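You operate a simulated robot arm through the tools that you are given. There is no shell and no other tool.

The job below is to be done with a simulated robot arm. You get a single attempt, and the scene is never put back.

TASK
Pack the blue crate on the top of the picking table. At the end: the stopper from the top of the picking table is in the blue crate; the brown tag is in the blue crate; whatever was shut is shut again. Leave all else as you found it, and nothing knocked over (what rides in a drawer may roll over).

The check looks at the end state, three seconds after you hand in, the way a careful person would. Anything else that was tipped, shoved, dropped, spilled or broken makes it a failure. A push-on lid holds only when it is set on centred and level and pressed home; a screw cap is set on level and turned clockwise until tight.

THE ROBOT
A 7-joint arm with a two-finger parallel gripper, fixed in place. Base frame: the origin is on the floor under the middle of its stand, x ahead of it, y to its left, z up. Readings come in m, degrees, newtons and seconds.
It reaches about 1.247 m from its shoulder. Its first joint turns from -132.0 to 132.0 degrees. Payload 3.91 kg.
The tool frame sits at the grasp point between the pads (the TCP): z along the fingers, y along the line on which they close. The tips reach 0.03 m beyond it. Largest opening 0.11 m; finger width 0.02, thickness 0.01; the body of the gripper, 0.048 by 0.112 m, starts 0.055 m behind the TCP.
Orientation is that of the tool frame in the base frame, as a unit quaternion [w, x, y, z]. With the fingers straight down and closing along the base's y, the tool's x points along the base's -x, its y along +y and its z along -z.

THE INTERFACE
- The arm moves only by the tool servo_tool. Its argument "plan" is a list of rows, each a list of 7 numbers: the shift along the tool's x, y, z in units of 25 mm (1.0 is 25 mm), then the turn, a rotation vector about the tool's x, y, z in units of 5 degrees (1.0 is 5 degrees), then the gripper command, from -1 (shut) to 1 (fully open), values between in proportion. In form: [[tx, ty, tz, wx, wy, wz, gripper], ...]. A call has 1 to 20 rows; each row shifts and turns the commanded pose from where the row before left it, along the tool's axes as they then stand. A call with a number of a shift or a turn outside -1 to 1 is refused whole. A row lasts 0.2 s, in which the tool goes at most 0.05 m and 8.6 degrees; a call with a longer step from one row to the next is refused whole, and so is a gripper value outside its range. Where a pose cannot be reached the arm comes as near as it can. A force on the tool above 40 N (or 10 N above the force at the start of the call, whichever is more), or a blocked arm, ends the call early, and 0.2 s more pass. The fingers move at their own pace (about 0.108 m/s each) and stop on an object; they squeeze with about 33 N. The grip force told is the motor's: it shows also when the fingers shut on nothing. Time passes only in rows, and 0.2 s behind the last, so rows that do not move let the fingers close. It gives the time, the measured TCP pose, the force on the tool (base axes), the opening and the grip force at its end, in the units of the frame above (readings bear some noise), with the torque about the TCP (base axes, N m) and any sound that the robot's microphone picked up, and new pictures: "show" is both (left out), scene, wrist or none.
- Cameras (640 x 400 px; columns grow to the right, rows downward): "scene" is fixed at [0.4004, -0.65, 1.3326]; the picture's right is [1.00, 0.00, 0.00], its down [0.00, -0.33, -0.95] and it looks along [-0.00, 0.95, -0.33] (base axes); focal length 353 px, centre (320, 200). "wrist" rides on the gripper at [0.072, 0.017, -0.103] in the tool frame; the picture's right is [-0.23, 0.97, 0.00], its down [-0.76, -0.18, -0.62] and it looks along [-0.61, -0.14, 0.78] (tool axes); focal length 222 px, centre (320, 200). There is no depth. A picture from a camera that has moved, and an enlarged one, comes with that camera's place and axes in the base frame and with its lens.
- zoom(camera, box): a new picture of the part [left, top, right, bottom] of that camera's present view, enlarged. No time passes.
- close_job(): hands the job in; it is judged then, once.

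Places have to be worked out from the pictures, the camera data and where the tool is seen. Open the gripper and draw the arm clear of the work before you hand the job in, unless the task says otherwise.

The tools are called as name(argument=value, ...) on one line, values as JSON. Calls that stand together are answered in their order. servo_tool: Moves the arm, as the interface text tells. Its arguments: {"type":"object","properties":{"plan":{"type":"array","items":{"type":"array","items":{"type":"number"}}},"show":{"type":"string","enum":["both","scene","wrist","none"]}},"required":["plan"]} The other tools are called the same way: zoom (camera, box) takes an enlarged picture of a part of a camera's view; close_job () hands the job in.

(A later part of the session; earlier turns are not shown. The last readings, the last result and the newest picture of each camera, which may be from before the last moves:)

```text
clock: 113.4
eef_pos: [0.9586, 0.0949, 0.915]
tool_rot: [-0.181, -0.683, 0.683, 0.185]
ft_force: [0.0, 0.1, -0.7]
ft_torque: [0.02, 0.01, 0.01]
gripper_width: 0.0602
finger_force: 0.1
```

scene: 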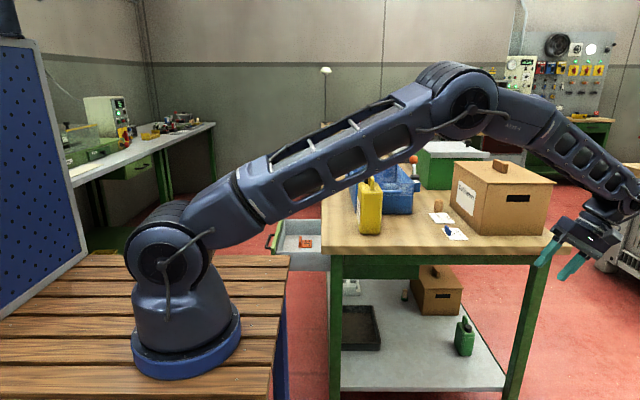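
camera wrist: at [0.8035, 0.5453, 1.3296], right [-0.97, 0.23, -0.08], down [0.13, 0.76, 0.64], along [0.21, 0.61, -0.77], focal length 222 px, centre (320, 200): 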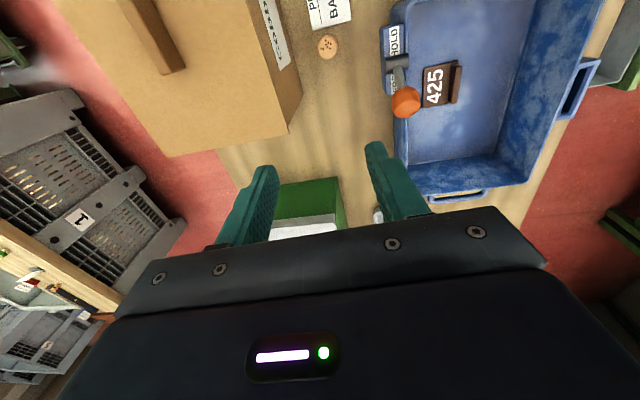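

The arm is folded elbow-up again. I'll bring the hand back to a 5° lean and rise to travelling height, still clear of the table.

servo_tool(plan=[[0, 0, 0, 1, 0, 0, 0.09], [0, 0, 0, 1, 0, 0, 0.09], [0, 0, 0, 1, 0, 0, 0.09], [0, 0, 0, 1, 0, 0, 0.09], [0, 0, 0, 1, 0, 0, 0.09], [0, 0, 0, 1, 0, 0, 0.09], [0, 0, 0, 0.8, 0, 0, 0.09], [0, 0.4, -1, 0, 0, 0, 0.09], [0, 0.4, -1, 0, 0, 0, 0.09], [0, 0.4, -1, 0, 0, 0, 0.09], [0, 0.4, -1, 0, 0, 0, 0.09], [0, 0.4, -1, 0, 0, 0, 0.09], [0, 0.4, -1, 0, 0, 0, 0.09], [0, 0.4, -1, 0, 0, 0, 0.09], [0, 0.4, -1, 0, 0, 0, 0.09]], show="scene")

```text
clock: 116.6
eef_pos: [0.8667, 0.0955, 1.1072]
tool_rot: [0.025, -0.707, 0.707, -0.022]
ft_force: [0.3, -0.7, 0.7]
ft_torque: [0.01, 0.01, -0.01]
gripper_width: 0.06
finger_force: 0.0
```

scene: 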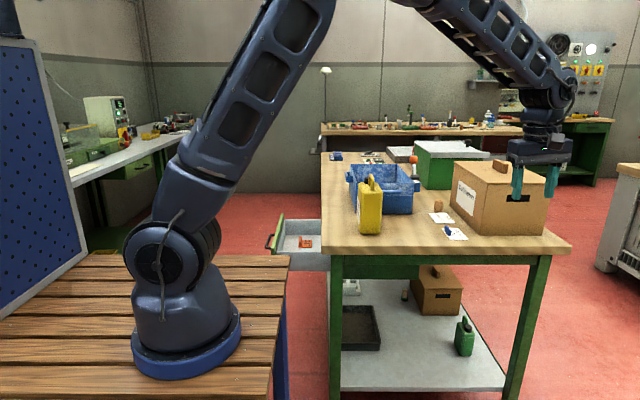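

servo_tool(plan=[[-1, 0.14, 0, 0, 0, 0, 0.09], [-1, 0.14, 0, 0, 0, 0, 0.09], [-1, 0.14, 0, 0, 0, 0, 0.09], [-1, 0.14, 0, 0, 0, 0, 0.09], [-1, 0.14, 0, 0, 0, 0, 0.09], [-1, 0.14, 0, 0, 0, 0, 0.09], [-1, 0.14, 0, 0, 0, 0, 0.09], [-1, 0.14, 0, 0, 0, 0, 0.09], [-1, 0.14, 0, 0, 0, 0, 0.09], [-1, 0.14, 0, 0, 0, 0, 0.09], [-1, 0.14, 0, 0, 0, 0, 0.09], [-1, 0.14, 0, 0, 0, 0, 0.09], [-1, 0, 0, 0, 0, 0, 0.09], [-1, 0, 0, 0, 0, 0, 0.09], [-1, 0, 0, 0, 0, 0, 0.09]], show="both")

zoom(camera="scene", box=[330, 100, 570, 260])

```text
clock: 119.8
eef_pos: [0.8249, 0.4694, 1.1078]
tool_rot: [0.026, -0.707, 0.707, -0.023]
ft_force: [0.1, 0.0, 0.7]
ft_torque: [0.0, 0.03, -0.04]
gripper_width: 0.0601
finger_force: 0.0
camera wrist: at [0.7998, 0.3965, 1.2097], right [-0.97, 0.23, -0.06], down [0.14, 0.76, 0.64], along [0.2, 0.61, -0.77], focal length 222 px, centre (320, 200)
```

scene: 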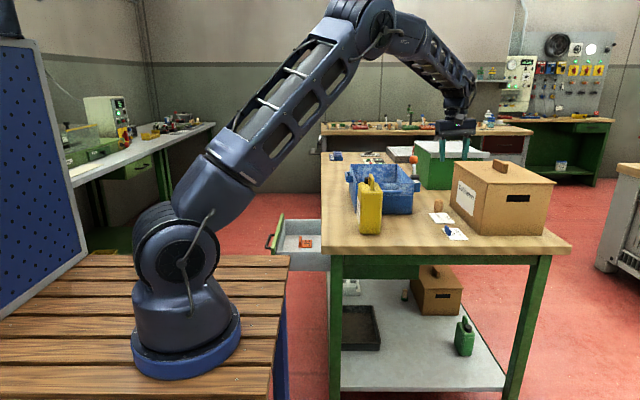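
wrist: 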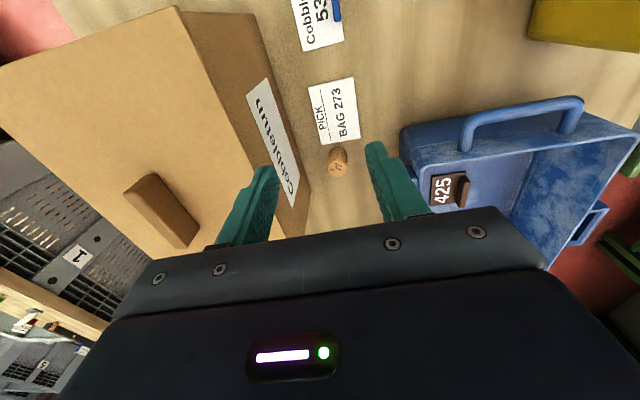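

```text
2.50 times, centred on (450, 180) of scene
camera zoom: at [0.4004, -0.65, 1.3326], right [1.0, 0.0, 0.0], down [0.0, -0.33, -0.95], along [0.0, 0.95, -0.33], focal length 883 px, centre (-5, 250)
```

zoom: 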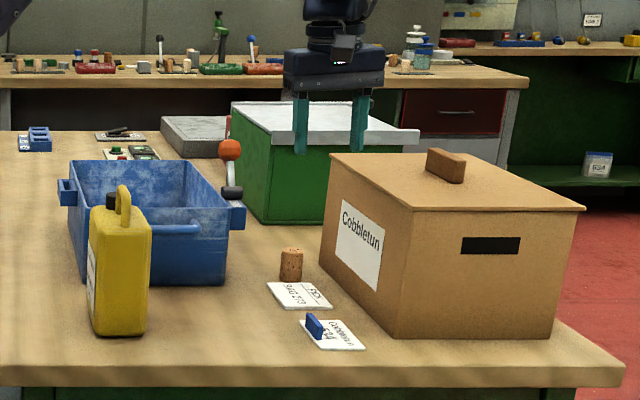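

zoom(camera="wrist", box=[270, 90, 410, 220])

zoom(camera="scene", box=[420, 170, 500, 250])

```text
3.08 times, centred on (340, 155) of wrist
camera zoom: at [0.7998, 0.3965, 1.2097], right [-0.97, 0.23, -0.06], down [0.14, 0.76, 0.64], along [0.2, 0.61, -0.77], focal length 684 px, centre (258, 338)
```

zoom: 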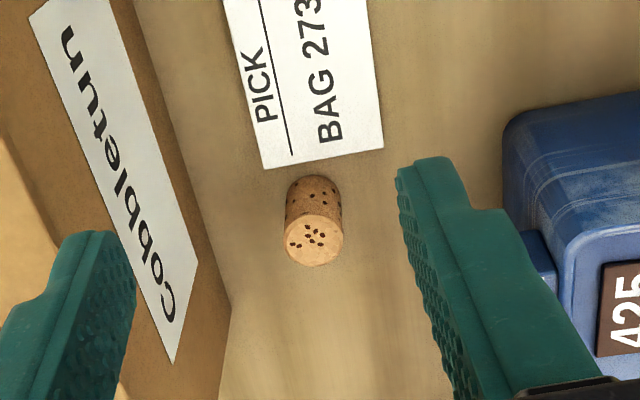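

```text
5.00 times, centred on (460, 210) of scene
camera zoom: at [0.4004, -0.65, 1.3326], right [1.0, 0.0, 0.0], down [0.0, -0.33, -0.95], along [0.0, 0.95, -0.33], focal length 1765 px, centre (-380, 150)
```

zoom: 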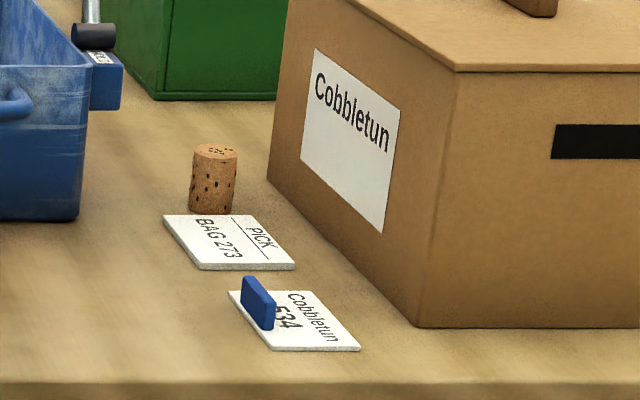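

Everything stands as at the start, and the cork's axis reads (0.836, 0.579) again. I'll move over it at this height.

servo_tool(plan=[[-0.88, -0.08, 0, 0, 0, 0, 0.09], [-0.88, -0.08, 0, 0, 0, 0, 0.09], [-0.88, -0.08, 0, 0, 0, 0, 0.09], [-0.88, -0.08, 0, 0, 0, 0, 0.09], [-0.88, -0.08, 0, 0, 0, 0, 0.09], [0, 0, 0, 0, 0, 0, 0.09]], show="both")

zoom(camera="wrist", box=[200, 0, 440, 200])

zoom(camera="scene", box=[390, 110, 510, 230])

```text
clock: 121.2
eef_pos: [0.8343, 0.5796, 1.1092]
tool_rot: [-0.026, 0.707, -0.706, 0.022]
ft_force: [0.0, 0.9, 0.1]
ft_torque: [-0.01, 0.01, -0.01]
gripper_width: 0.06
finger_force: 0.0
camera wrist: at [0.811, 0.5071, 1.2114], right [-0.97, 0.23, -0.06], down [0.14, 0.76, 0.64], along [0.19, 0.61, -0.77], focal length 222 px, centre (320, 200)
```

scene: 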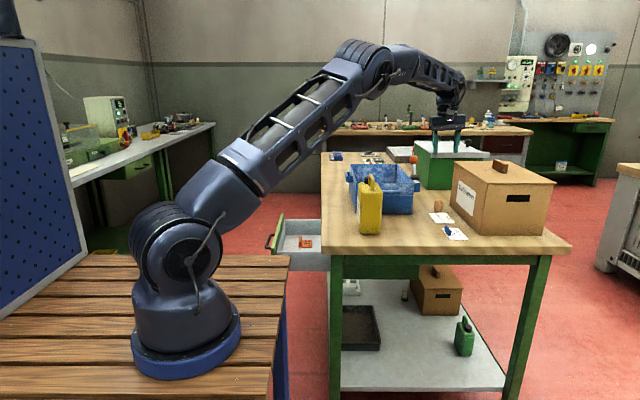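
wrist: 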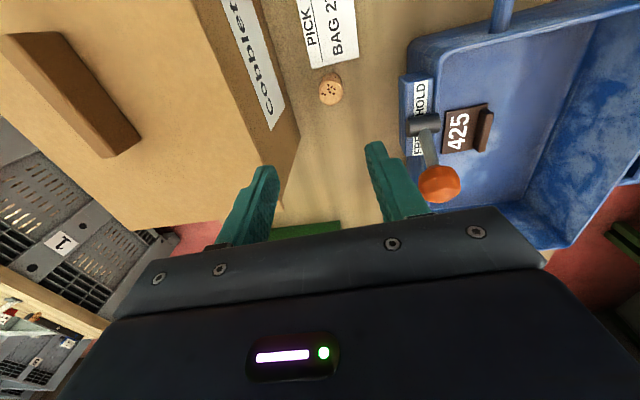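

```text
2.00 times, centred on (320, 100) of wrist
camera zoom: at [0.811, 0.5071, 1.2114], right [-0.97, 0.23, -0.06], down [0.14, 0.76, 0.64], along [0.19, 0.61, -0.77], focal length 444 px, centre (320, 400)
```

zoom: 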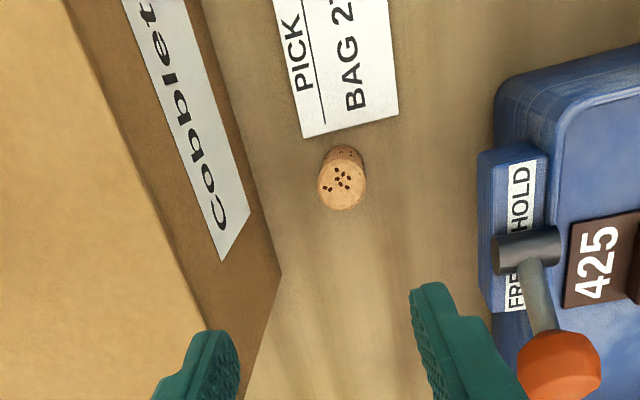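

```text
3.33 times, centred on (450, 170) of scene
camera zoom: at [0.4004, -0.65, 1.3326], right [1.0, 0.0, 0.0], down [0.0, -0.33, -0.95], along [0.0, 0.95, -0.33], focal length 1177 px, centre (-113, 300)
```

zoom: 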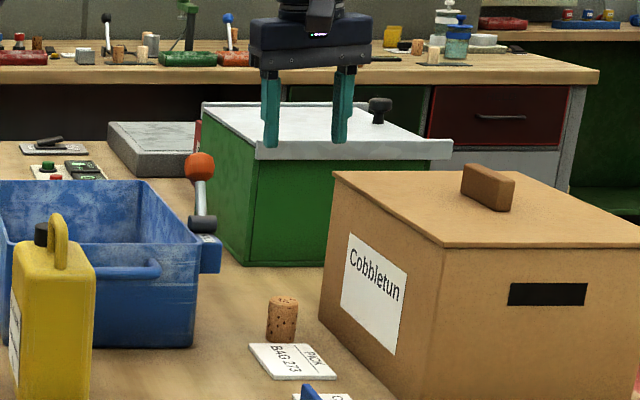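

Directly over the cork, with about 1 cm to the bracket and 1.4 cm to the lid. I'll descend to tips just above the cork and check.

servo_tool(plan=[[0, 0.03, 0.4, 0, 0, 0, 0.09], [0, 0.056, 0.8, 0, 0, 0, 0.09], [0, 0.056, 0.8, 0, 0, 0, 0.09], [0, 0.056, 0.8, 0, 0, 0, 0.09], [0, 0.056, 0.8, 0, 0, 0, 0.09], [0, 0.056, 0.8, 0, 0, 0, 0.09], [0, 0.056, 0.8, 0, 0, 0, 0.09], [0, 0.05, 0.7, 0, 0, 0, 0.09]], show="both")

zoom(camera="wrist", box=[200, 30, 440, 230])

zoom(camera="scene", box=[390, 130, 490, 230])

```text
clock: 123.0
eef_pos: [0.8337, 0.5798, 0.9627]
tool_rot: [0.026, -0.706, 0.707, -0.022]
ft_force: [0.1, 0.2, 0.5]
ft_torque: [0.02, 0.04, 0.0]
gripper_width: 0.0601
finger_force: 0.0
camera wrist: at [0.8107, 0.5069, 1.0641], right [-0.97, 0.23, -0.07], down [0.14, 0.76, 0.64], along [0.2, 0.61, -0.77], focal length 222 px, centre (320, 200)
```

scene: 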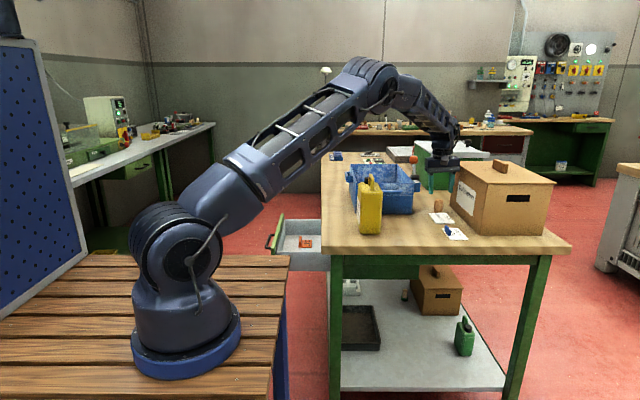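
wrist: 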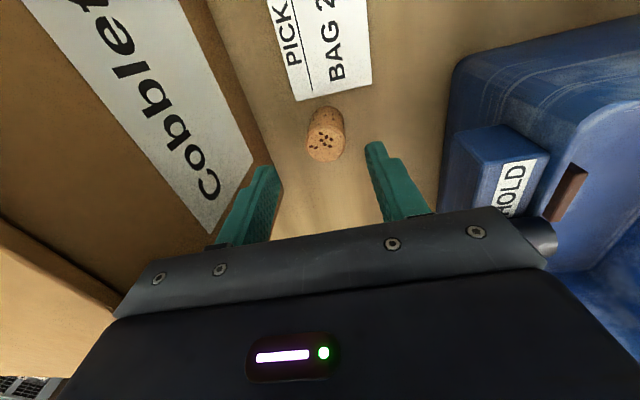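

```text
2.00 times, centred on (320, 130) of wrist
camera zoom: at [0.8107, 0.5069, 1.0641], right [-0.97, 0.23, -0.07], down [0.14, 0.76, 0.64], along [0.2, 0.61, -0.77], focal length 444 px, centre (320, 340)
```

zoom: 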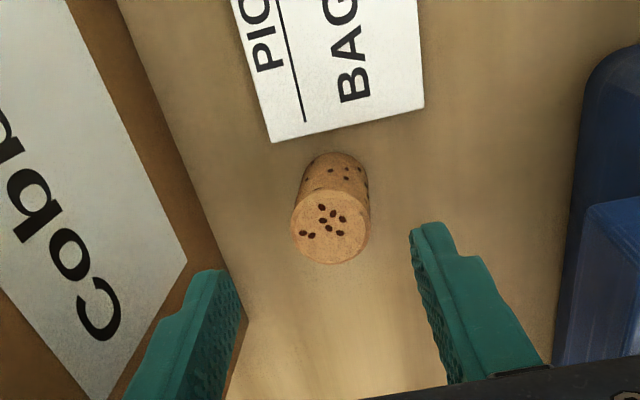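

```text
4.00 times, centred on (440, 180) of scene
camera zoom: at [0.4004, -0.65, 1.3326], right [1.0, 0.0, 0.0], down [0.0, -0.33, -0.95], along [0.0, 0.95, -0.33], focal length 1412 px, centre (-160, 280)
```

zoom: 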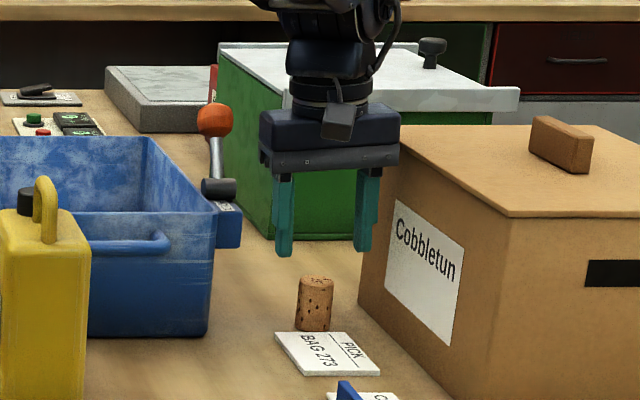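

Aligned: the cork stands midway between the fingers (tips about 2.5 cm above it), and the body clears lever and lid. I'll lower 5 cm so the pads cover the cork's upper half.

servo_tool(plan=[[0, 0.028, 0.4, 0, 0, 0, 0.09], [0, 0.028, 0.4, 0, 0, 0, 0.09], [0, 0.028, 0.4, 0, 0, 0, 0.09], [0, 0.028, 0.4, 0, 0, 0, 0.09], [0, 0.028, 0.4, 0, 0, 0, 0.09]], show="both")

zoom(camera="wrist", box=[200, 30, 440, 230])

zoom(camera="scene", box=[400, 150, 480, 230])

```text
clock: 124.2
eef_pos: [0.8354, 0.5797, 0.9121]
tool_rot: [0.026, -0.707, 0.707, -0.023]
ft_force: [0.2, -0.8, 0.2]
ft_torque: [0.01, -0.04, 0.01]
gripper_width: 0.0601
finger_force: 0.1
camera wrist: at [0.8109, 0.5068, 1.0135], right [-0.97, 0.23, -0.07], down [0.14, 0.76, 0.64], along [0.19, 0.61, -0.77], focal length 222 px, centre (320, 200)
```

scene: 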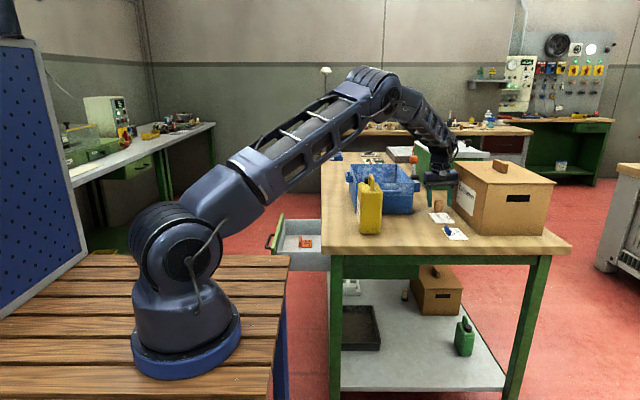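
wrist: 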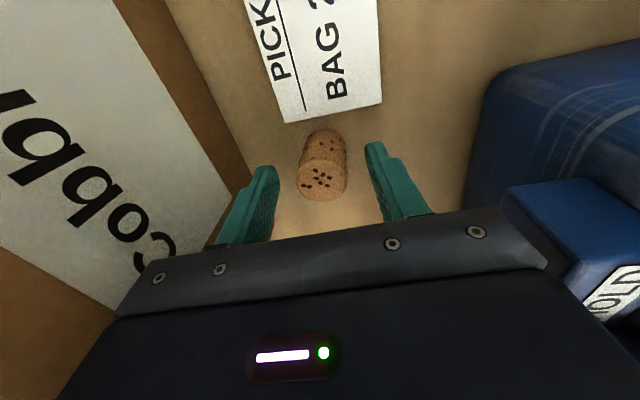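

```text
2.00 times, centred on (320, 130) of wrist
camera zoom: at [0.8109, 0.5068, 1.0135], right [-0.97, 0.23, -0.07], down [0.14, 0.76, 0.64], along [0.19, 0.61, -0.77], focal length 444 px, centre (320, 340)
```

zoom: 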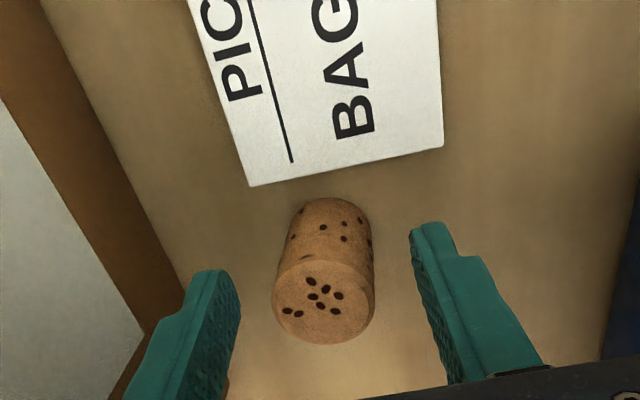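

```text
5.00 times, centred on (440, 190) of scene
camera zoom: at [0.4004, -0.65, 1.3326], right [1.0, 0.0, 0.0], down [0.0, -0.33, -0.95], along [0.0, 0.95, -0.33], focal length 1765 px, centre (-280, 250)
```

zoom: 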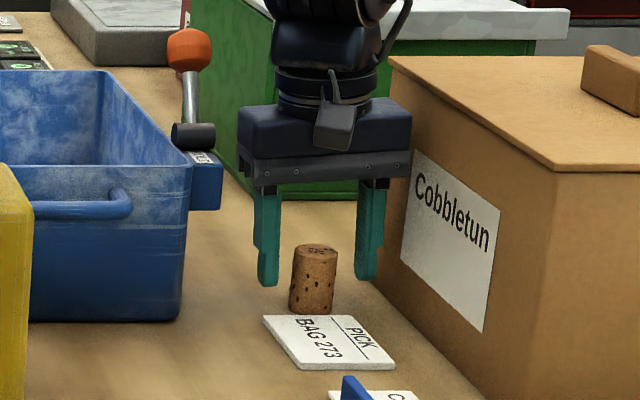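

The cork is centred between the pads. Closing now.

servo_tool(plan=[[0, 0, 0, 0, 0, 0, -0.2], [0, 0, 0, 0, 0, 0, -0.5], [0, 0, 0, 0, 0, 0, -1], [0, 0, 0, 0, 0, 0, -1], [0, 0, 0, 0, 0, 0, -1]], show="both")

zoom(camera="scene", box=[400, 150, 480, 230])

```text
clock: 125.4
eef_pos: [0.8356, 0.5801, 0.9114]
tool_rot: [0.026, -0.707, 0.707, -0.022]
ft_force: [-1.8, 0.5, 5.6]
ft_torque: [0.04, 0.09, 0.01]
gripper_width: 0.0286
finger_force: 33.2
camera wrist: at [0.8109, 0.5069, 1.0139], right [-0.97, 0.23, -0.07], down [0.14, 0.76, 0.64], along [0.2, 0.61, -0.77], focal length 222 px, centre (320, 200)
```

scene: 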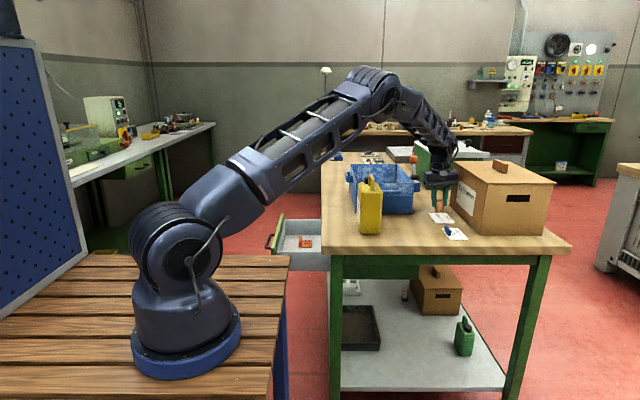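
wrist: 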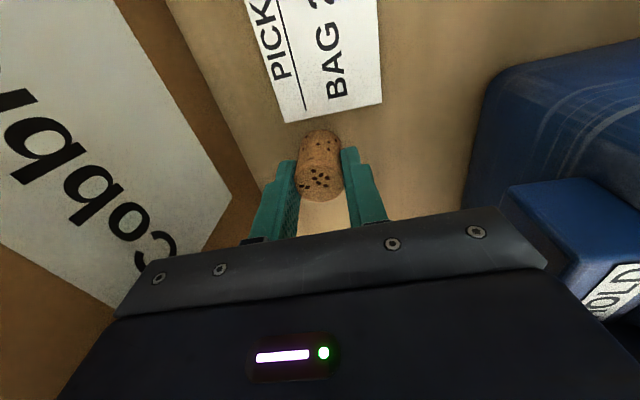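

```text
5.00 times, centred on (440, 190) of scene
camera zoom: at [0.4004, -0.65, 1.3326], right [1.0, 0.0, 0.0], down [0.0, -0.33, -0.95], along [0.0, 0.95, -0.33], focal length 1765 px, centre (-280, 250)
```

zoom: 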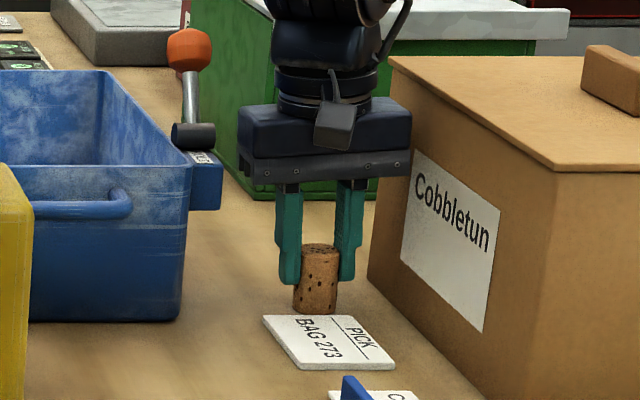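

The cork is held (28.6 mm, 33 N). I'll lift it gently and check.

servo_tool(plan=[[0, -0.006, -0.08, 0, 0, 0, -1], [0, -0.01, -0.15, 0, 0, 0, -1], [0, -0.014, -0.2, 0, 0, 0, -1], [0, -0.02, -0.3, 0, 0, 0, -1], [0, -0.02, -0.3, 0, 0, 0, -1], [0, -0.02, -0.3, 0, 0, 0, -1], [0, -0.014, -0.2, 0, 0, 0, -1]], show="scene")

zoom(camera="scene", box=[400, 140, 480, 220])

```text
clock: 127.0
eef_pos: [0.8343, 0.5799, 0.9507]
tool_rot: [0.025, -0.706, 0.707, -0.022]
ft_force: [0.0, -0.1, -0.7]
ft_torque: [0.0, -0.01, 0.01]
gripper_width: 0.0286
finger_force: 32.9
```

scene: 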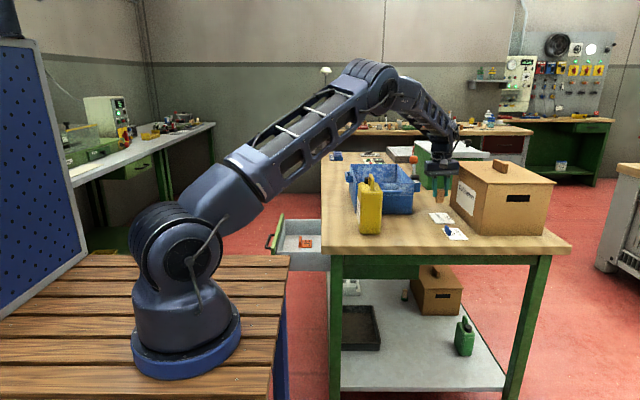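

```text
5.00 times, centred on (440, 180) of scene
camera zoom: at [0.4004, -0.65, 1.3326], right [1.0, 0.0, 0.0], down [0.0, -0.33, -0.95], along [0.0, 0.95, -0.33], focal length 1765 px, centre (-280, 300)
```

zoom: 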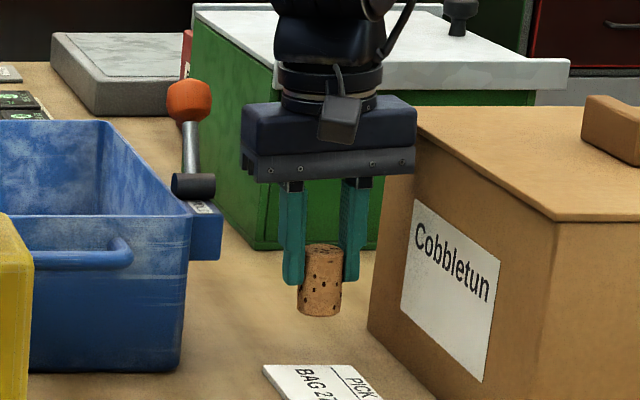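

The cork is aligned in the pads. I'll lift it clear above the lever knob and the crate rim.

servo_tool(plan=[[0, -0.02, -0.3, 0, 0, 0, -1], [0, -0.035, -0.5, 0, 0, 0, -1], [0, -0.04, -0.6, 0, 0, 0, -1], [0, -0.04, -0.6, 0, 0, 0, -1], [0, -0.04, -0.6, 0, 0, 0, -1], [0, -0.04, -0.6, 0, 0, 0, -1], [0, -0.04, -0.6, 0, 0, 0, -1], [0, -0.04, -0.6, 0, 0, 0, -1], [0, -0.04, -0.6, 0, 0, 0, -1], [0, -0.04, -0.6, 0, 0, 0, -1], [0, -0.04, -0.6, 0, 0, 0, -1], [0, -0.04, -0.6, 0, 0, 0, -1], [0, -0.03, -0.4, 0, 0, 0, -1]], show="both")

```text
clock: 129.8
eef_pos: [0.8346, 0.5796, 1.1303]
tool_rot: [0.026, -0.707, 0.707, -0.022]
ft_force: [0.4, -0.2, -0.3]
ft_torque: [0.01, 0.03, -0.01]
gripper_width: 0.0287
finger_force: 33.6
camera wrist: at [0.8098, 0.5066, 1.2327], right [-0.97, 0.23, -0.07], down [0.14, 0.76, 0.64], along [0.19, 0.61, -0.77], focal length 222 px, centre (320, 200)
```

scene: 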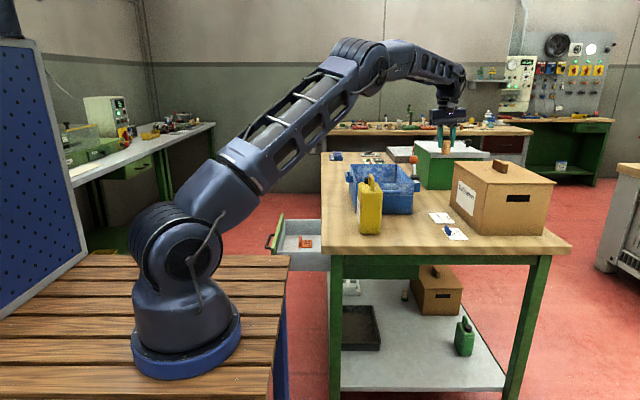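
wrist: 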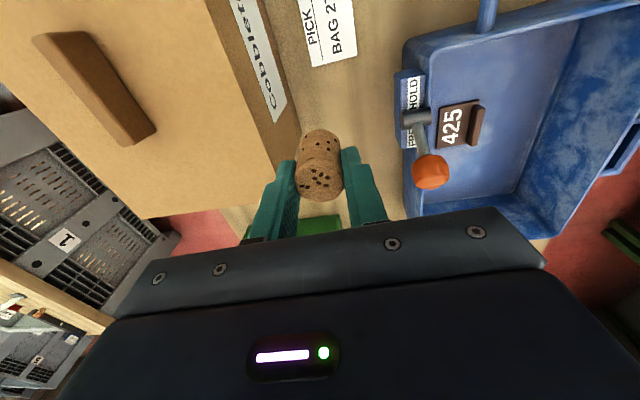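

I'll carry it in −x over the low end of the lever bracket (staying clear of the knob), then along +y over the crate's far half, and straighten the lean.

servo_tool(plan=[[0, 0.4, -0.027, 0, 0, 0, -1], [0, 0.8, -0.054, 0, 0, 0, -1], [0, 0.9, -0.06, 0, 0, 0, -1], [0, 0.9, -0.06, 0, 0, 0, -1], [0, 0.9, -0.06, 0, 0, 0, -1], [0, 0.9, -0.06, 0, 0, 0, -1], [0, 0.9, -0.06, 0, 0, 0, -1], [0, 0.9, -0.06, 0, 0, 0, -1], [-0.3, 0.9, -0.06, 0, 0, 0, -1], [-0.6, 0.8, -0.05, 0, 0, 0, -1], [-0.9, 0.3, -0.02, 0, 0, 0, -1], [-0.9, 0, 0, 0, 0, 0, -1], [-0.9, 0, 0, 0, 0, 0, -1], [-0.9, 0, 0, 0, 0, 0, -1], [-0.9, 0, 0, 0, 0, 0, -1], [-0.9, 0, 0, 0, 0, 0, -1], [-0.9, 0, 0, 0, 0, 0, -1], [-0.6, 0, 0, 0, 0, 0, -1], [0, 0, 0, -0.76, 0, 0, -1]], show="both")

zoom(camera="wrist", box=[200, 0, 440, 200])

zoom(camera="scene", box=[330, 100, 450, 220])

```text
clock: 133.8
eef_pos: [0.6188, 0.7749, 1.131]
tool_rot: [0.003, -0.707, 0.708, 0.002]
ft_force: [-0.8, 0.7, 0.9]
ft_torque: [0.04, -0.04, 0.02]
gripper_width: 0.0287
finger_force: 32.4
camera wrist: at [0.6021, 0.7019, 1.2337], right [-0.97, 0.23, 0.0], down [0.18, 0.76, 0.63], along [0.14, 0.61, -0.78], focal length 222 px, centre (320, 200)
```

scene: 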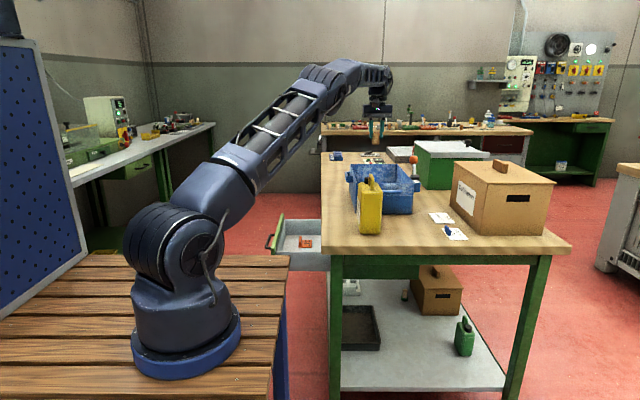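
wrist: 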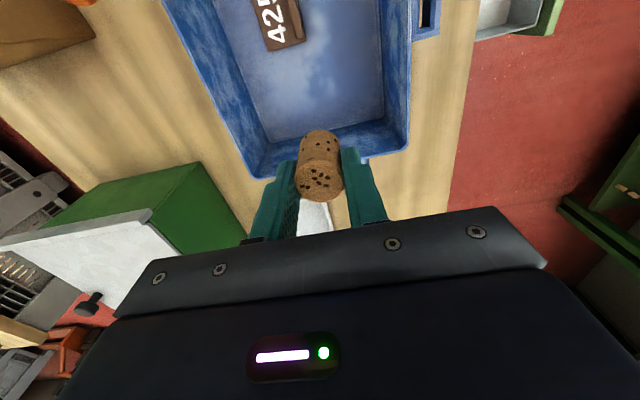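

```text
2.00 times, centred on (320, 100) of wrist
camera zoom: at [0.6021, 0.7019, 1.2337], right [-0.97, 0.23, 0.0], down [0.18, 0.76, 0.63], along [0.14, 0.61, -0.78], focal length 444 px, centre (320, 400)
```

zoom: 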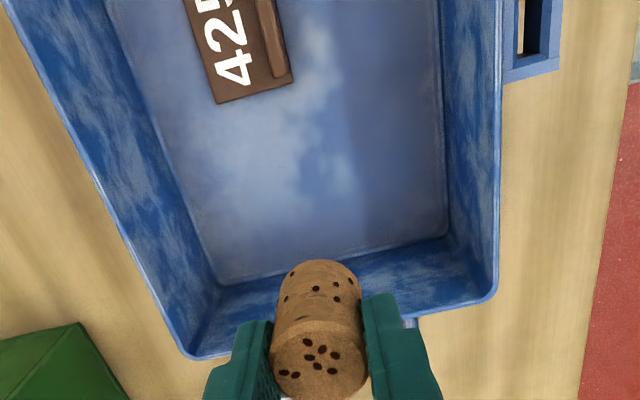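

```text
3.33 times, centred on (390, 160) of scene
camera zoom: at [0.4004, -0.65, 1.3326], right [1.0, 0.0, 0.0], down [0.0, -0.33, -0.95], along [0.0, 0.95, -0.33], focal length 1177 px, centre (87, 333)
```

zoom: 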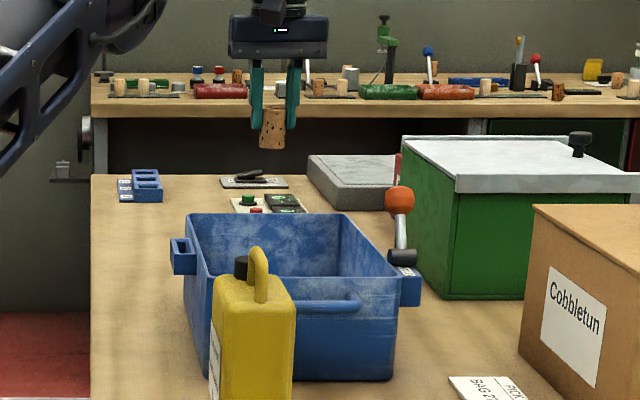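

The cork is over the crate's far half with clear margins. I'll check how it hangs before lowering.

zoom(camera="scene", box=[350, 95, 410, 155])

zoom(camera="wrist", box=[270, 110, 380, 220])

```text
6.67 times, centred on (380, 125) of scene
camera zoom: at [0.4004, -0.65, 1.3326], right [1.0, 0.0, 0.0], down [0.0, -0.33, -0.95], along [0.0, 0.95, -0.33], focal length 2354 px, centre (-80, 700)
```

zoom: 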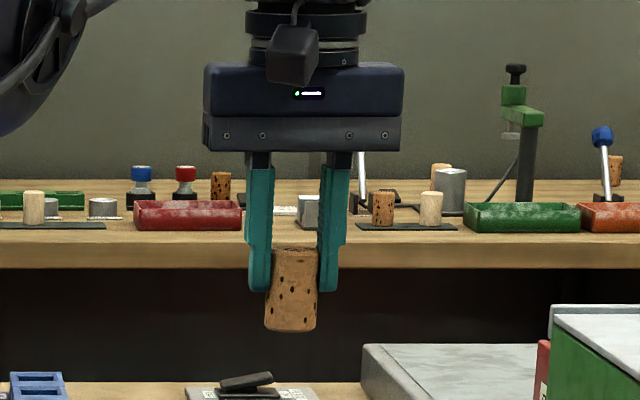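

```text
3.64 times, centred on (325, 165) of wrist
camera zoom: at [0.6021, 0.7019, 1.2337], right [-0.97, 0.23, 0.0], down [0.18, 0.76, 0.63], along [0.14, 0.61, -0.78], focal length 808 px, centre (302, 327)
```

zoom: 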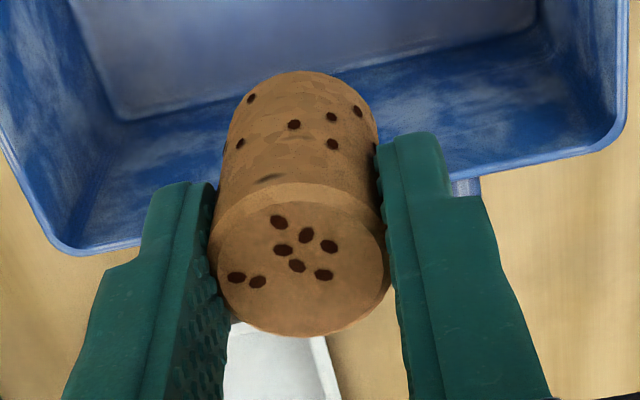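

The cork is simply tapered and hangs upright. I'll lower it into the crate to just above the floor.

servo_tool(plan=[[0, 0, 0.3, 0, 0, 0, -1], [0, 0, 0.5, 0, 0, 0, -1], [0, 0, 0.6, 0, 0, 0, -1], [0, 0, 0.6, 0, 0, 0, -1], [0, 0, 0.6, 0, 0, 0, -1], [0, 0, 0.6, 0, 0, 0, -1], [0, 0, 0.6, 0, 0, 0, -1], [0, 0, 0.6, 0, 0, 0, -1], [0, 0, 0.6, 0, 0, 0, -1], [0, 0, 0.6, 0, 0, 0, -1], [0, 0, 0.6, 0, 0, 0, -1], [0, 0, 0.6, 0, 0, 0, -1], [0, 0, 0.5, 0, 0, 0, -1], [0, 0, 0.3, 0, 0, 0, -1], [0, 0, 0.2, 0, 0, 0, -1]], show="both")

```text
clock: 137.0
eef_pos: [0.6199, 0.7749, 0.9358]
tool_rot: [-0.003, 0.707, -0.707, -0.001]
ft_force: [-0.2, -0.9, -0.2]
ft_torque: [0.01, 0.01, -0.02]
gripper_width: 0.0285
finger_force: 33.2
camera wrist: at [0.6016, 0.7023, 1.039], right [-0.97, 0.23, 0.0], down [0.18, 0.76, 0.63], along [0.14, 0.61, -0.78], focal length 222 px, centre (320, 200)
```

scene: 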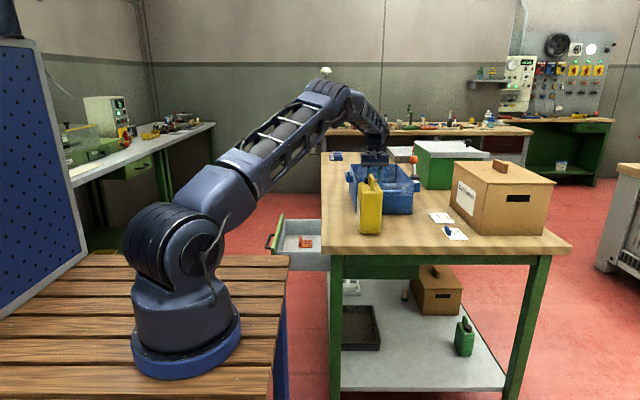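
wrist: 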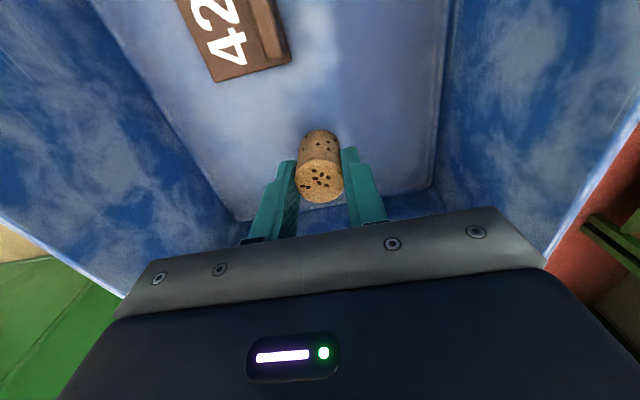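

servo_tool(plan=[[0, 0, 0.1, 0, 0, 0, -1], [0, 0, 0.1, 0, 0, 0, -1], [0, 0, 0.1, 0, 0, 0, -1], [0, 0, 0.06, 0, 0, 0, -1], [0, 0, 0.06, 0, 0, 0, -1], [0, 0, 0.06, 0, 0, 0, -1]], show="wrist")

```text
clock: 138.4
eef_pos: [0.6207, 0.776, 0.9244]
tool_rot: [0.003, -0.707, 0.707, 0.001]
ft_force: [-0.5, 0.3, 0.6]
ft_torque: [0.02, 0.01, 0.02]
gripper_width: 0.0286
finger_force: 32.5
camera wrist: at [0.6021, 0.7026, 1.0273], right [-0.97, 0.23, 0.0], down [0.18, 0.76, 0.63], along [0.14, 0.61, -0.78], focal length 222 px, centre (320, 200)
```

wrist: 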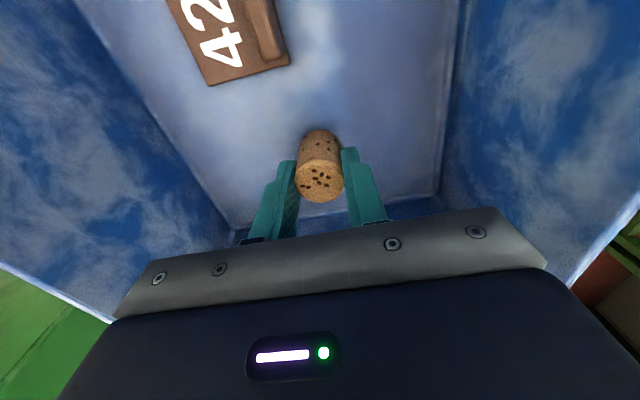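

servo_tool(plan=[[0, 0, 0.06, 0, 0, 0, -1], [0, 0, 0.06, 0, 0, 0, -1], [0, 0, 0.05, 0, 0, 0, -1], [0, 0, 0.04, 0, 0, 0, -1]], show="none")

```text
clock: 139.4
eef_pos: [0.6197, 0.776, 0.9209]
tool_rot: [0.003, -0.706, 0.708, 0.002]
ft_force: [-0.9, -1.3, 10.4]
ft_torque: [-0.06, 0.05, 0.01]
gripper_width: 0.0286
finger_force: 32.7
```

The cork's base touches the crate floor (10 N). I'll open the fingers and rise straight out.

servo_tool(plan=[[0, 0, -0.02, 0, 0, 0, -1], [0, 0, 0, 0, 0, 0, -0.4], [0, 0, 0, 0, 0, 0, -0.1], [0, 0, 0, 0, 0, 0, 0.09], [0, 0, 0, 0, 0, 0, 0.09], [0, 0, -0.3, 0, 0, 0, 0.09], [0, 0, -0.6, 0, 0, 0, 0.09], [0, 0, -0.8, 0, 0, 0, 0.09], [0, 0, -1, 0, 0, 0, 0.09], [0, 0, -1, 0, 0, 0, 0.09], [0, 0, -1, 0, 0, 0, 0.09], [0, 0, -1, 0, 0, 0, 0.09], [0, 0, -1, 0, 0, 0, 0.09], [0, 0, -1, 0, 0, 0, 0.09]], show="both")

zoom(camera="wrist", box=[200, 0, 440, 200])

```text
clock: 142.4
eef_pos: [0.6191, 0.7748, 1.1112]
tool_rot: [0.003, -0.707, 0.707, 0.002]
ft_force: [0.3, 0.7, -0.7]
ft_torque: [0.0, -0.01, -0.01]
gripper_width: 0.0598
finger_force: 0.0
camera wrist: at [0.6014, 0.702, 1.2141], right [-0.97, 0.23, 0.0], down [0.18, 0.76, 0.63], along [0.14, 0.61, -0.78], focal length 222 px, centre (320, 200)
```

scene: 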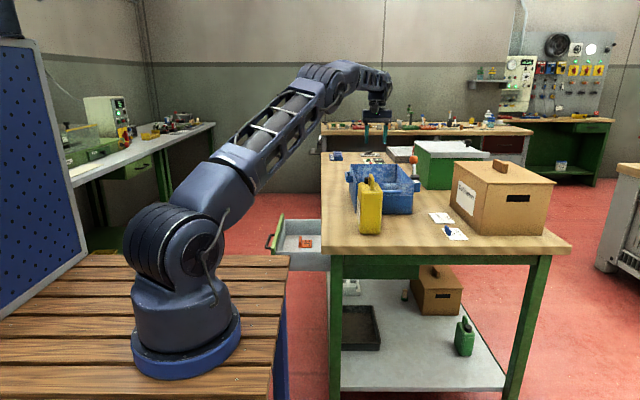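
wrist: 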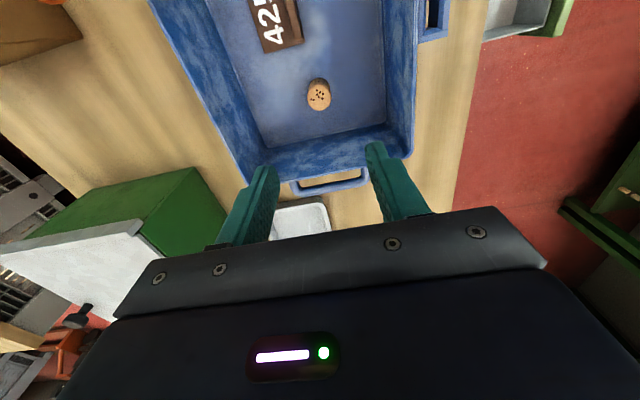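

```text
2.00 times, centred on (320, 100) of wrist
camera zoom: at [0.6014, 0.702, 1.2141], right [-0.97, 0.23, 0.0], down [0.18, 0.76, 0.63], along [0.14, 0.61, -0.78], focal length 444 px, centre (320, 400)
```

zoom: 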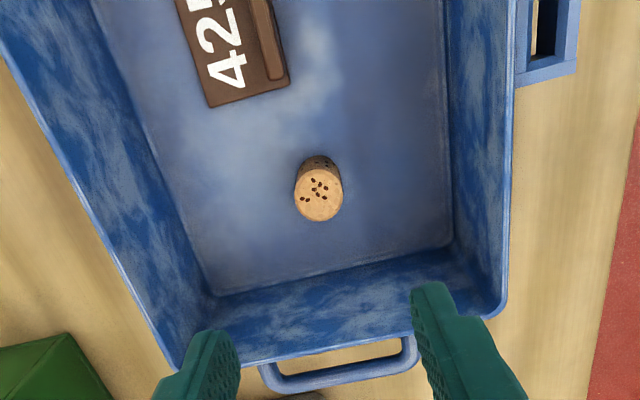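

Brown tag and cork are both in the crate, the cork upright. Now the drawer: I'll draw the tool back over the robot's side of the table, at height.

servo_tool(plan=[[0, 0.4, -0.3, 0, 0, 0, 0], [0.2, 0.9, 0, 0, 0, 0, 0], [0.3, 1, 0, 0, 0, 0, 0], [0.3, 1, 0, 0, 0, 0, 0], [0.3, 1, 0, 0, 0, 0, 0], [0.3, 1, 0, 0, 0, 0, 0], [0.3, 1, 0, 0, 0, 0, 0], [0.3, 1, 0, 0, 0, 0, 0], [0.3, 1, 0, 0, 0, 0, 0], [0.3, 1, 0, 0, 0, 0, 0], [0.3, 1, 0, 0, 0, 0, 0], [0.3, 1, 0, 0, 0, 0, 0], [0.3, 1, 0, 0, 0, 0, 0], [0.3, 1, 0, 0, 0, 0, 0], [0.3, 1, 0, 0, 0, 0, 0], [0.3, 1, 0, 0, 0, 0, 0], [0.4, 1, 0, 0, 0, 0, 0], [0.4, 1, 0, 0, 0, 0, 0], [0.2, 0.6, 0, 0, 0, 0, 0]], show="both")

```text
clock: 146.4
eef_pos: [0.1717, 0.6398, 1.117]
tool_rot: [-0.002, 0.707, -0.707, -0.001]
ft_force: [0.1, 0.2, -0.5]
ft_torque: [0.04, 0.06, 0.02]
gripper_width: 0.0551
finger_force: 0.1
camera wrist: at [0.154, 0.5661, 1.2203], right [-0.97, 0.23, 0.0], down [0.18, 0.76, 0.63], along [0.14, 0.61, -0.78], focal length 222 px, centre (320, 200)
```

scene: 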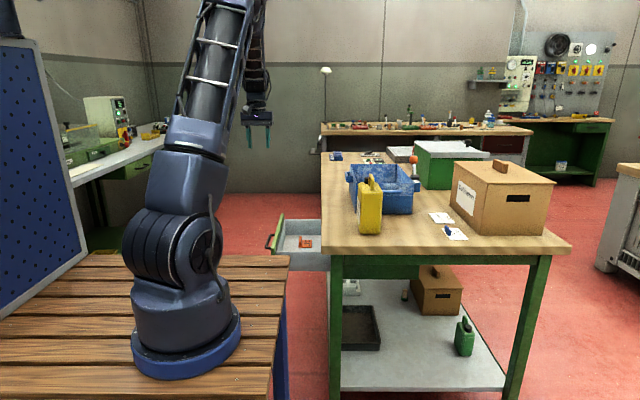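
wrist: 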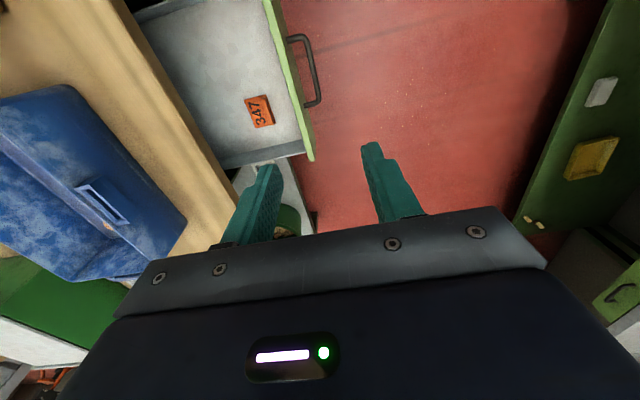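

Over the robot's side now; the drawer stands open with only the orange tag inside. I'll tilt the hand to 75° as before.

servo_tool(plan=[[0, 0, 0, 1, 0, 0, 0], [0, 0, 0, 1, 0, 0, 0], [0, 0, 0, 1, 0, 0, 0], [0, 0, 0, 1, 0, 0, 0], [0, 0, 0, 1, 0, 0, 0], [0, 0, 0, 1, 0, 0, 0], [0, 0, 0, 1, 0, 0, 0], [0, 0, 0, 1, 0, 0, 0], [0, 0, 0, 1, 0, 0, 0], [0, 0, 0, 1, 0, 0, 0], [0, 0, 0, 1, 0, 0, 0], [0, 0, 0, 1, 0, 0, 0], [0, 0, 0, 1, 0, 0, 0], [0, 0, 0, 1, 0, 0, 0], [0, 0, 0, 1, 0, 0, 0]], show="none")

```text
clock: 149.6
eef_pos: [0.1725, 0.64, 1.1176]
tool_rot: [0.433, -0.56, 0.561, -0.429]
ft_force: [0.0, -0.3, 1.1]
ft_torque: [-0.01, 0.04, 0.04]
gripper_width: 0.0551
finger_force: 0.0
```

servo_tool(plan=[[0, 0.974, 0.12, 0, 0, 0, 0], [0, 0.974, 0.12, 0, 0, 0, 0], [0, 0.974, 0.12, 0, 0, 0, 0], [0, 0.974, 0.12, 0, 0, 0, 0], [0, 0.974, 0.12, 0, 0, 0, 0], [0, 0.974, 0.12, 0, 0, 0, 0], [0, 0.974, 0.12, 0, 0, 0, 0], [0, 0.974, 0.12, 0, 0, 0, 0], [0, 0.974, 0.12, 0, 0, 0, 0], [0, 0.974, 0.12, 0, 0, 0, 0], [0, 0.974, 0.12, 0, 0, 0, 0], [0, 0.974, 0.12, 0, 0, 0, 0], [0, 0.974, 0.12, 0, 0, 0, 0], [0, 0.974, 0.12, 0, 0, 0, 0], [0, 0.974, 0.12, 0, 0, 0, 0], [0, 0.974, 0.12, 0, 0, 0, 0]], show="both")

zoom(camera="scene", box=[220, 190, 340, 290])

```text
clock: 153.0
eef_pos: [0.1191, 0.64, 0.7284]
tool_rot: [0.432, -0.559, 0.563, -0.429]
ft_force: [-0.2, 0.0, 0.8]
ft_torque: [0.01, -0.01, -0.01]
gripper_width: 0.055
finger_force: 0.2
camera wrist: at [0.0142, 0.5681, 0.7384], right [-0.25, 0.23, -0.94], down [-0.56, 0.76, 0.34], along [0.79, 0.61, -0.06], focal length 222 px, centre (320, 200)
```

scene: 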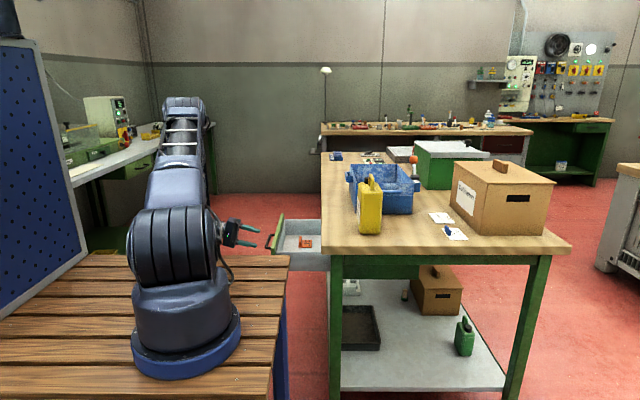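
wrist: 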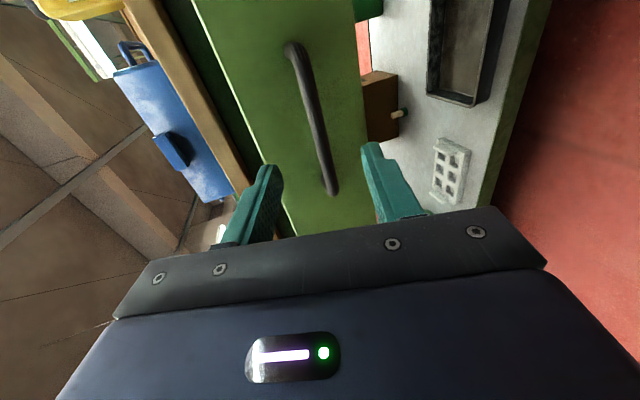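

```text
4.00 times, centred on (280, 240) of scene
camera zoom: at [0.4004, -0.65, 1.3326], right [1.0, 0.0, 0.0], down [0.0, -0.33, -0.95], along [0.0, 0.95, -0.33], focal length 1412 px, centre (480, 40)
```

zoom: 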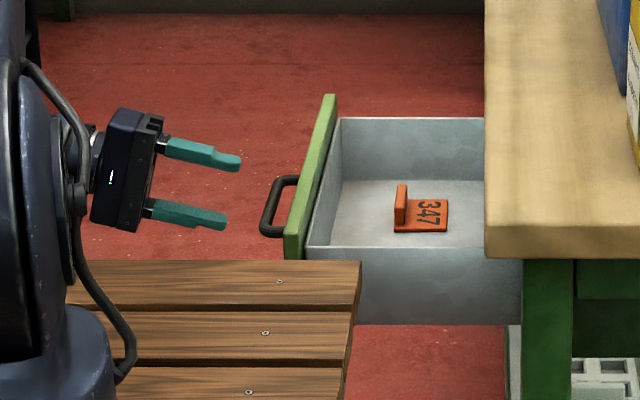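

The bar is straight ahead. I'll advance 6.4 cm and grip it as before.

servo_tool(plan=[[0, 0, 0.5, 0, 0, 0, 0], [0, 0, 0.5, 0, 0, 0, 0], [0, 0, 0.5, 0, 0, 0, 0], [0, 0, 0.5, 0, 0, 0, 0], [0, 0, 0.5, 0, 0, 0, 0], [0, 0, 0.07, 0, 0, 0, 0], [0, 0, 0, 0, 0, 0, -0.4], [0, 0, 0, 0, 0, 0, -0.7], [0, 0, 0, 0, 0, 0, -1], [0, 0, 0, 0, 0, 0, -1]], show="both")

zoom(camera="scene", box=[220, 190, 340, 290])

```text
clock: 155.2
eef_pos: [0.1805, 0.642, 0.7105]
tool_rot: [0.431, -0.56, 0.562, -0.43]
ft_force: [-1.2, 3.9, -26.4]
ft_torque: [-0.26, 0.19, 1.2]
gripper_width: 0.0118
finger_force: 44.7
camera wrist: at [0.0762, 0.5695, 0.7218], right [-0.25, 0.23, -0.94], down [-0.56, 0.76, 0.34], along [0.79, 0.61, -0.06], focal length 222 px, centre (320, 200)
```

scene: 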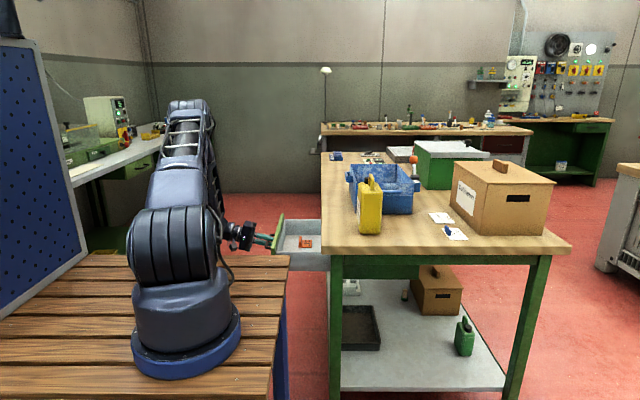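
wrist: 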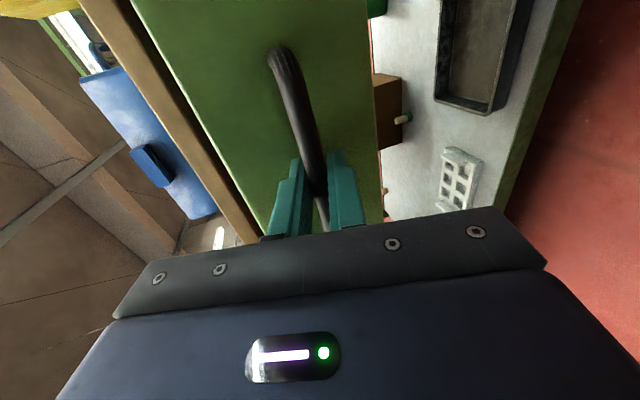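

```text
4.00 times, centred on (280, 240) of scene
camera zoom: at [0.4004, -0.65, 1.3326], right [1.0, 0.0, 0.0], down [0.0, -0.33, -0.95], along [0.0, 0.95, -0.33], focal length 1412 px, centre (480, 40)
```

zoom: 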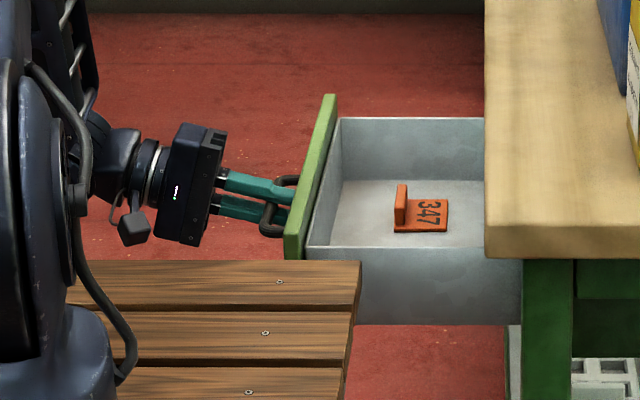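

Gripped again (11.8 mm), with some downward load on the hand; I'll relax that and push the drawer in gently, parallel to x.

servo_tool(plan=[[0, 0.05, 0, 0, 0, 0, -1], [0, -0.05, 0.193, 0, 0, 0, -1], [0, -0.1, 0.386, 0, 0, 0, -1], [0, -0.1, 0.386, 0, 0, 0, -1], [0, -0.1, 0.386, 0, 0, 0, -1], [0, -0.1, 0.386, 0, 0, 0, -1], [0, -0.1, 0.386, 0, 0, 0, -1], [0, -0.1, 0.386, 0, 0, 0, -1], [0, -0.1, 0.386, 0, 0, 0, -1], [0, -0.1, 0.386, 0, 0, 0, -1]], show="scene")

```text
clock: 157.4
eef_pos: [0.2652, 0.6427, 0.7116]
tool_rot: [0.434, -0.559, 0.561, -0.429]
ft_force: [0.7, -12.2, -2.9]
ft_torque: [-0.62, -0.04, 0.81]
gripper_width: 0.0119
finger_force: 45.3
```

scene: 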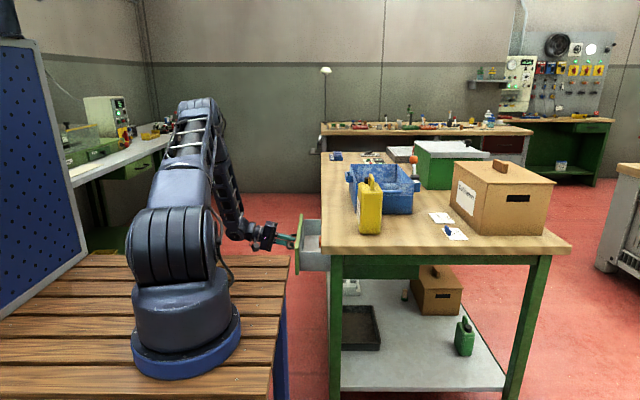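

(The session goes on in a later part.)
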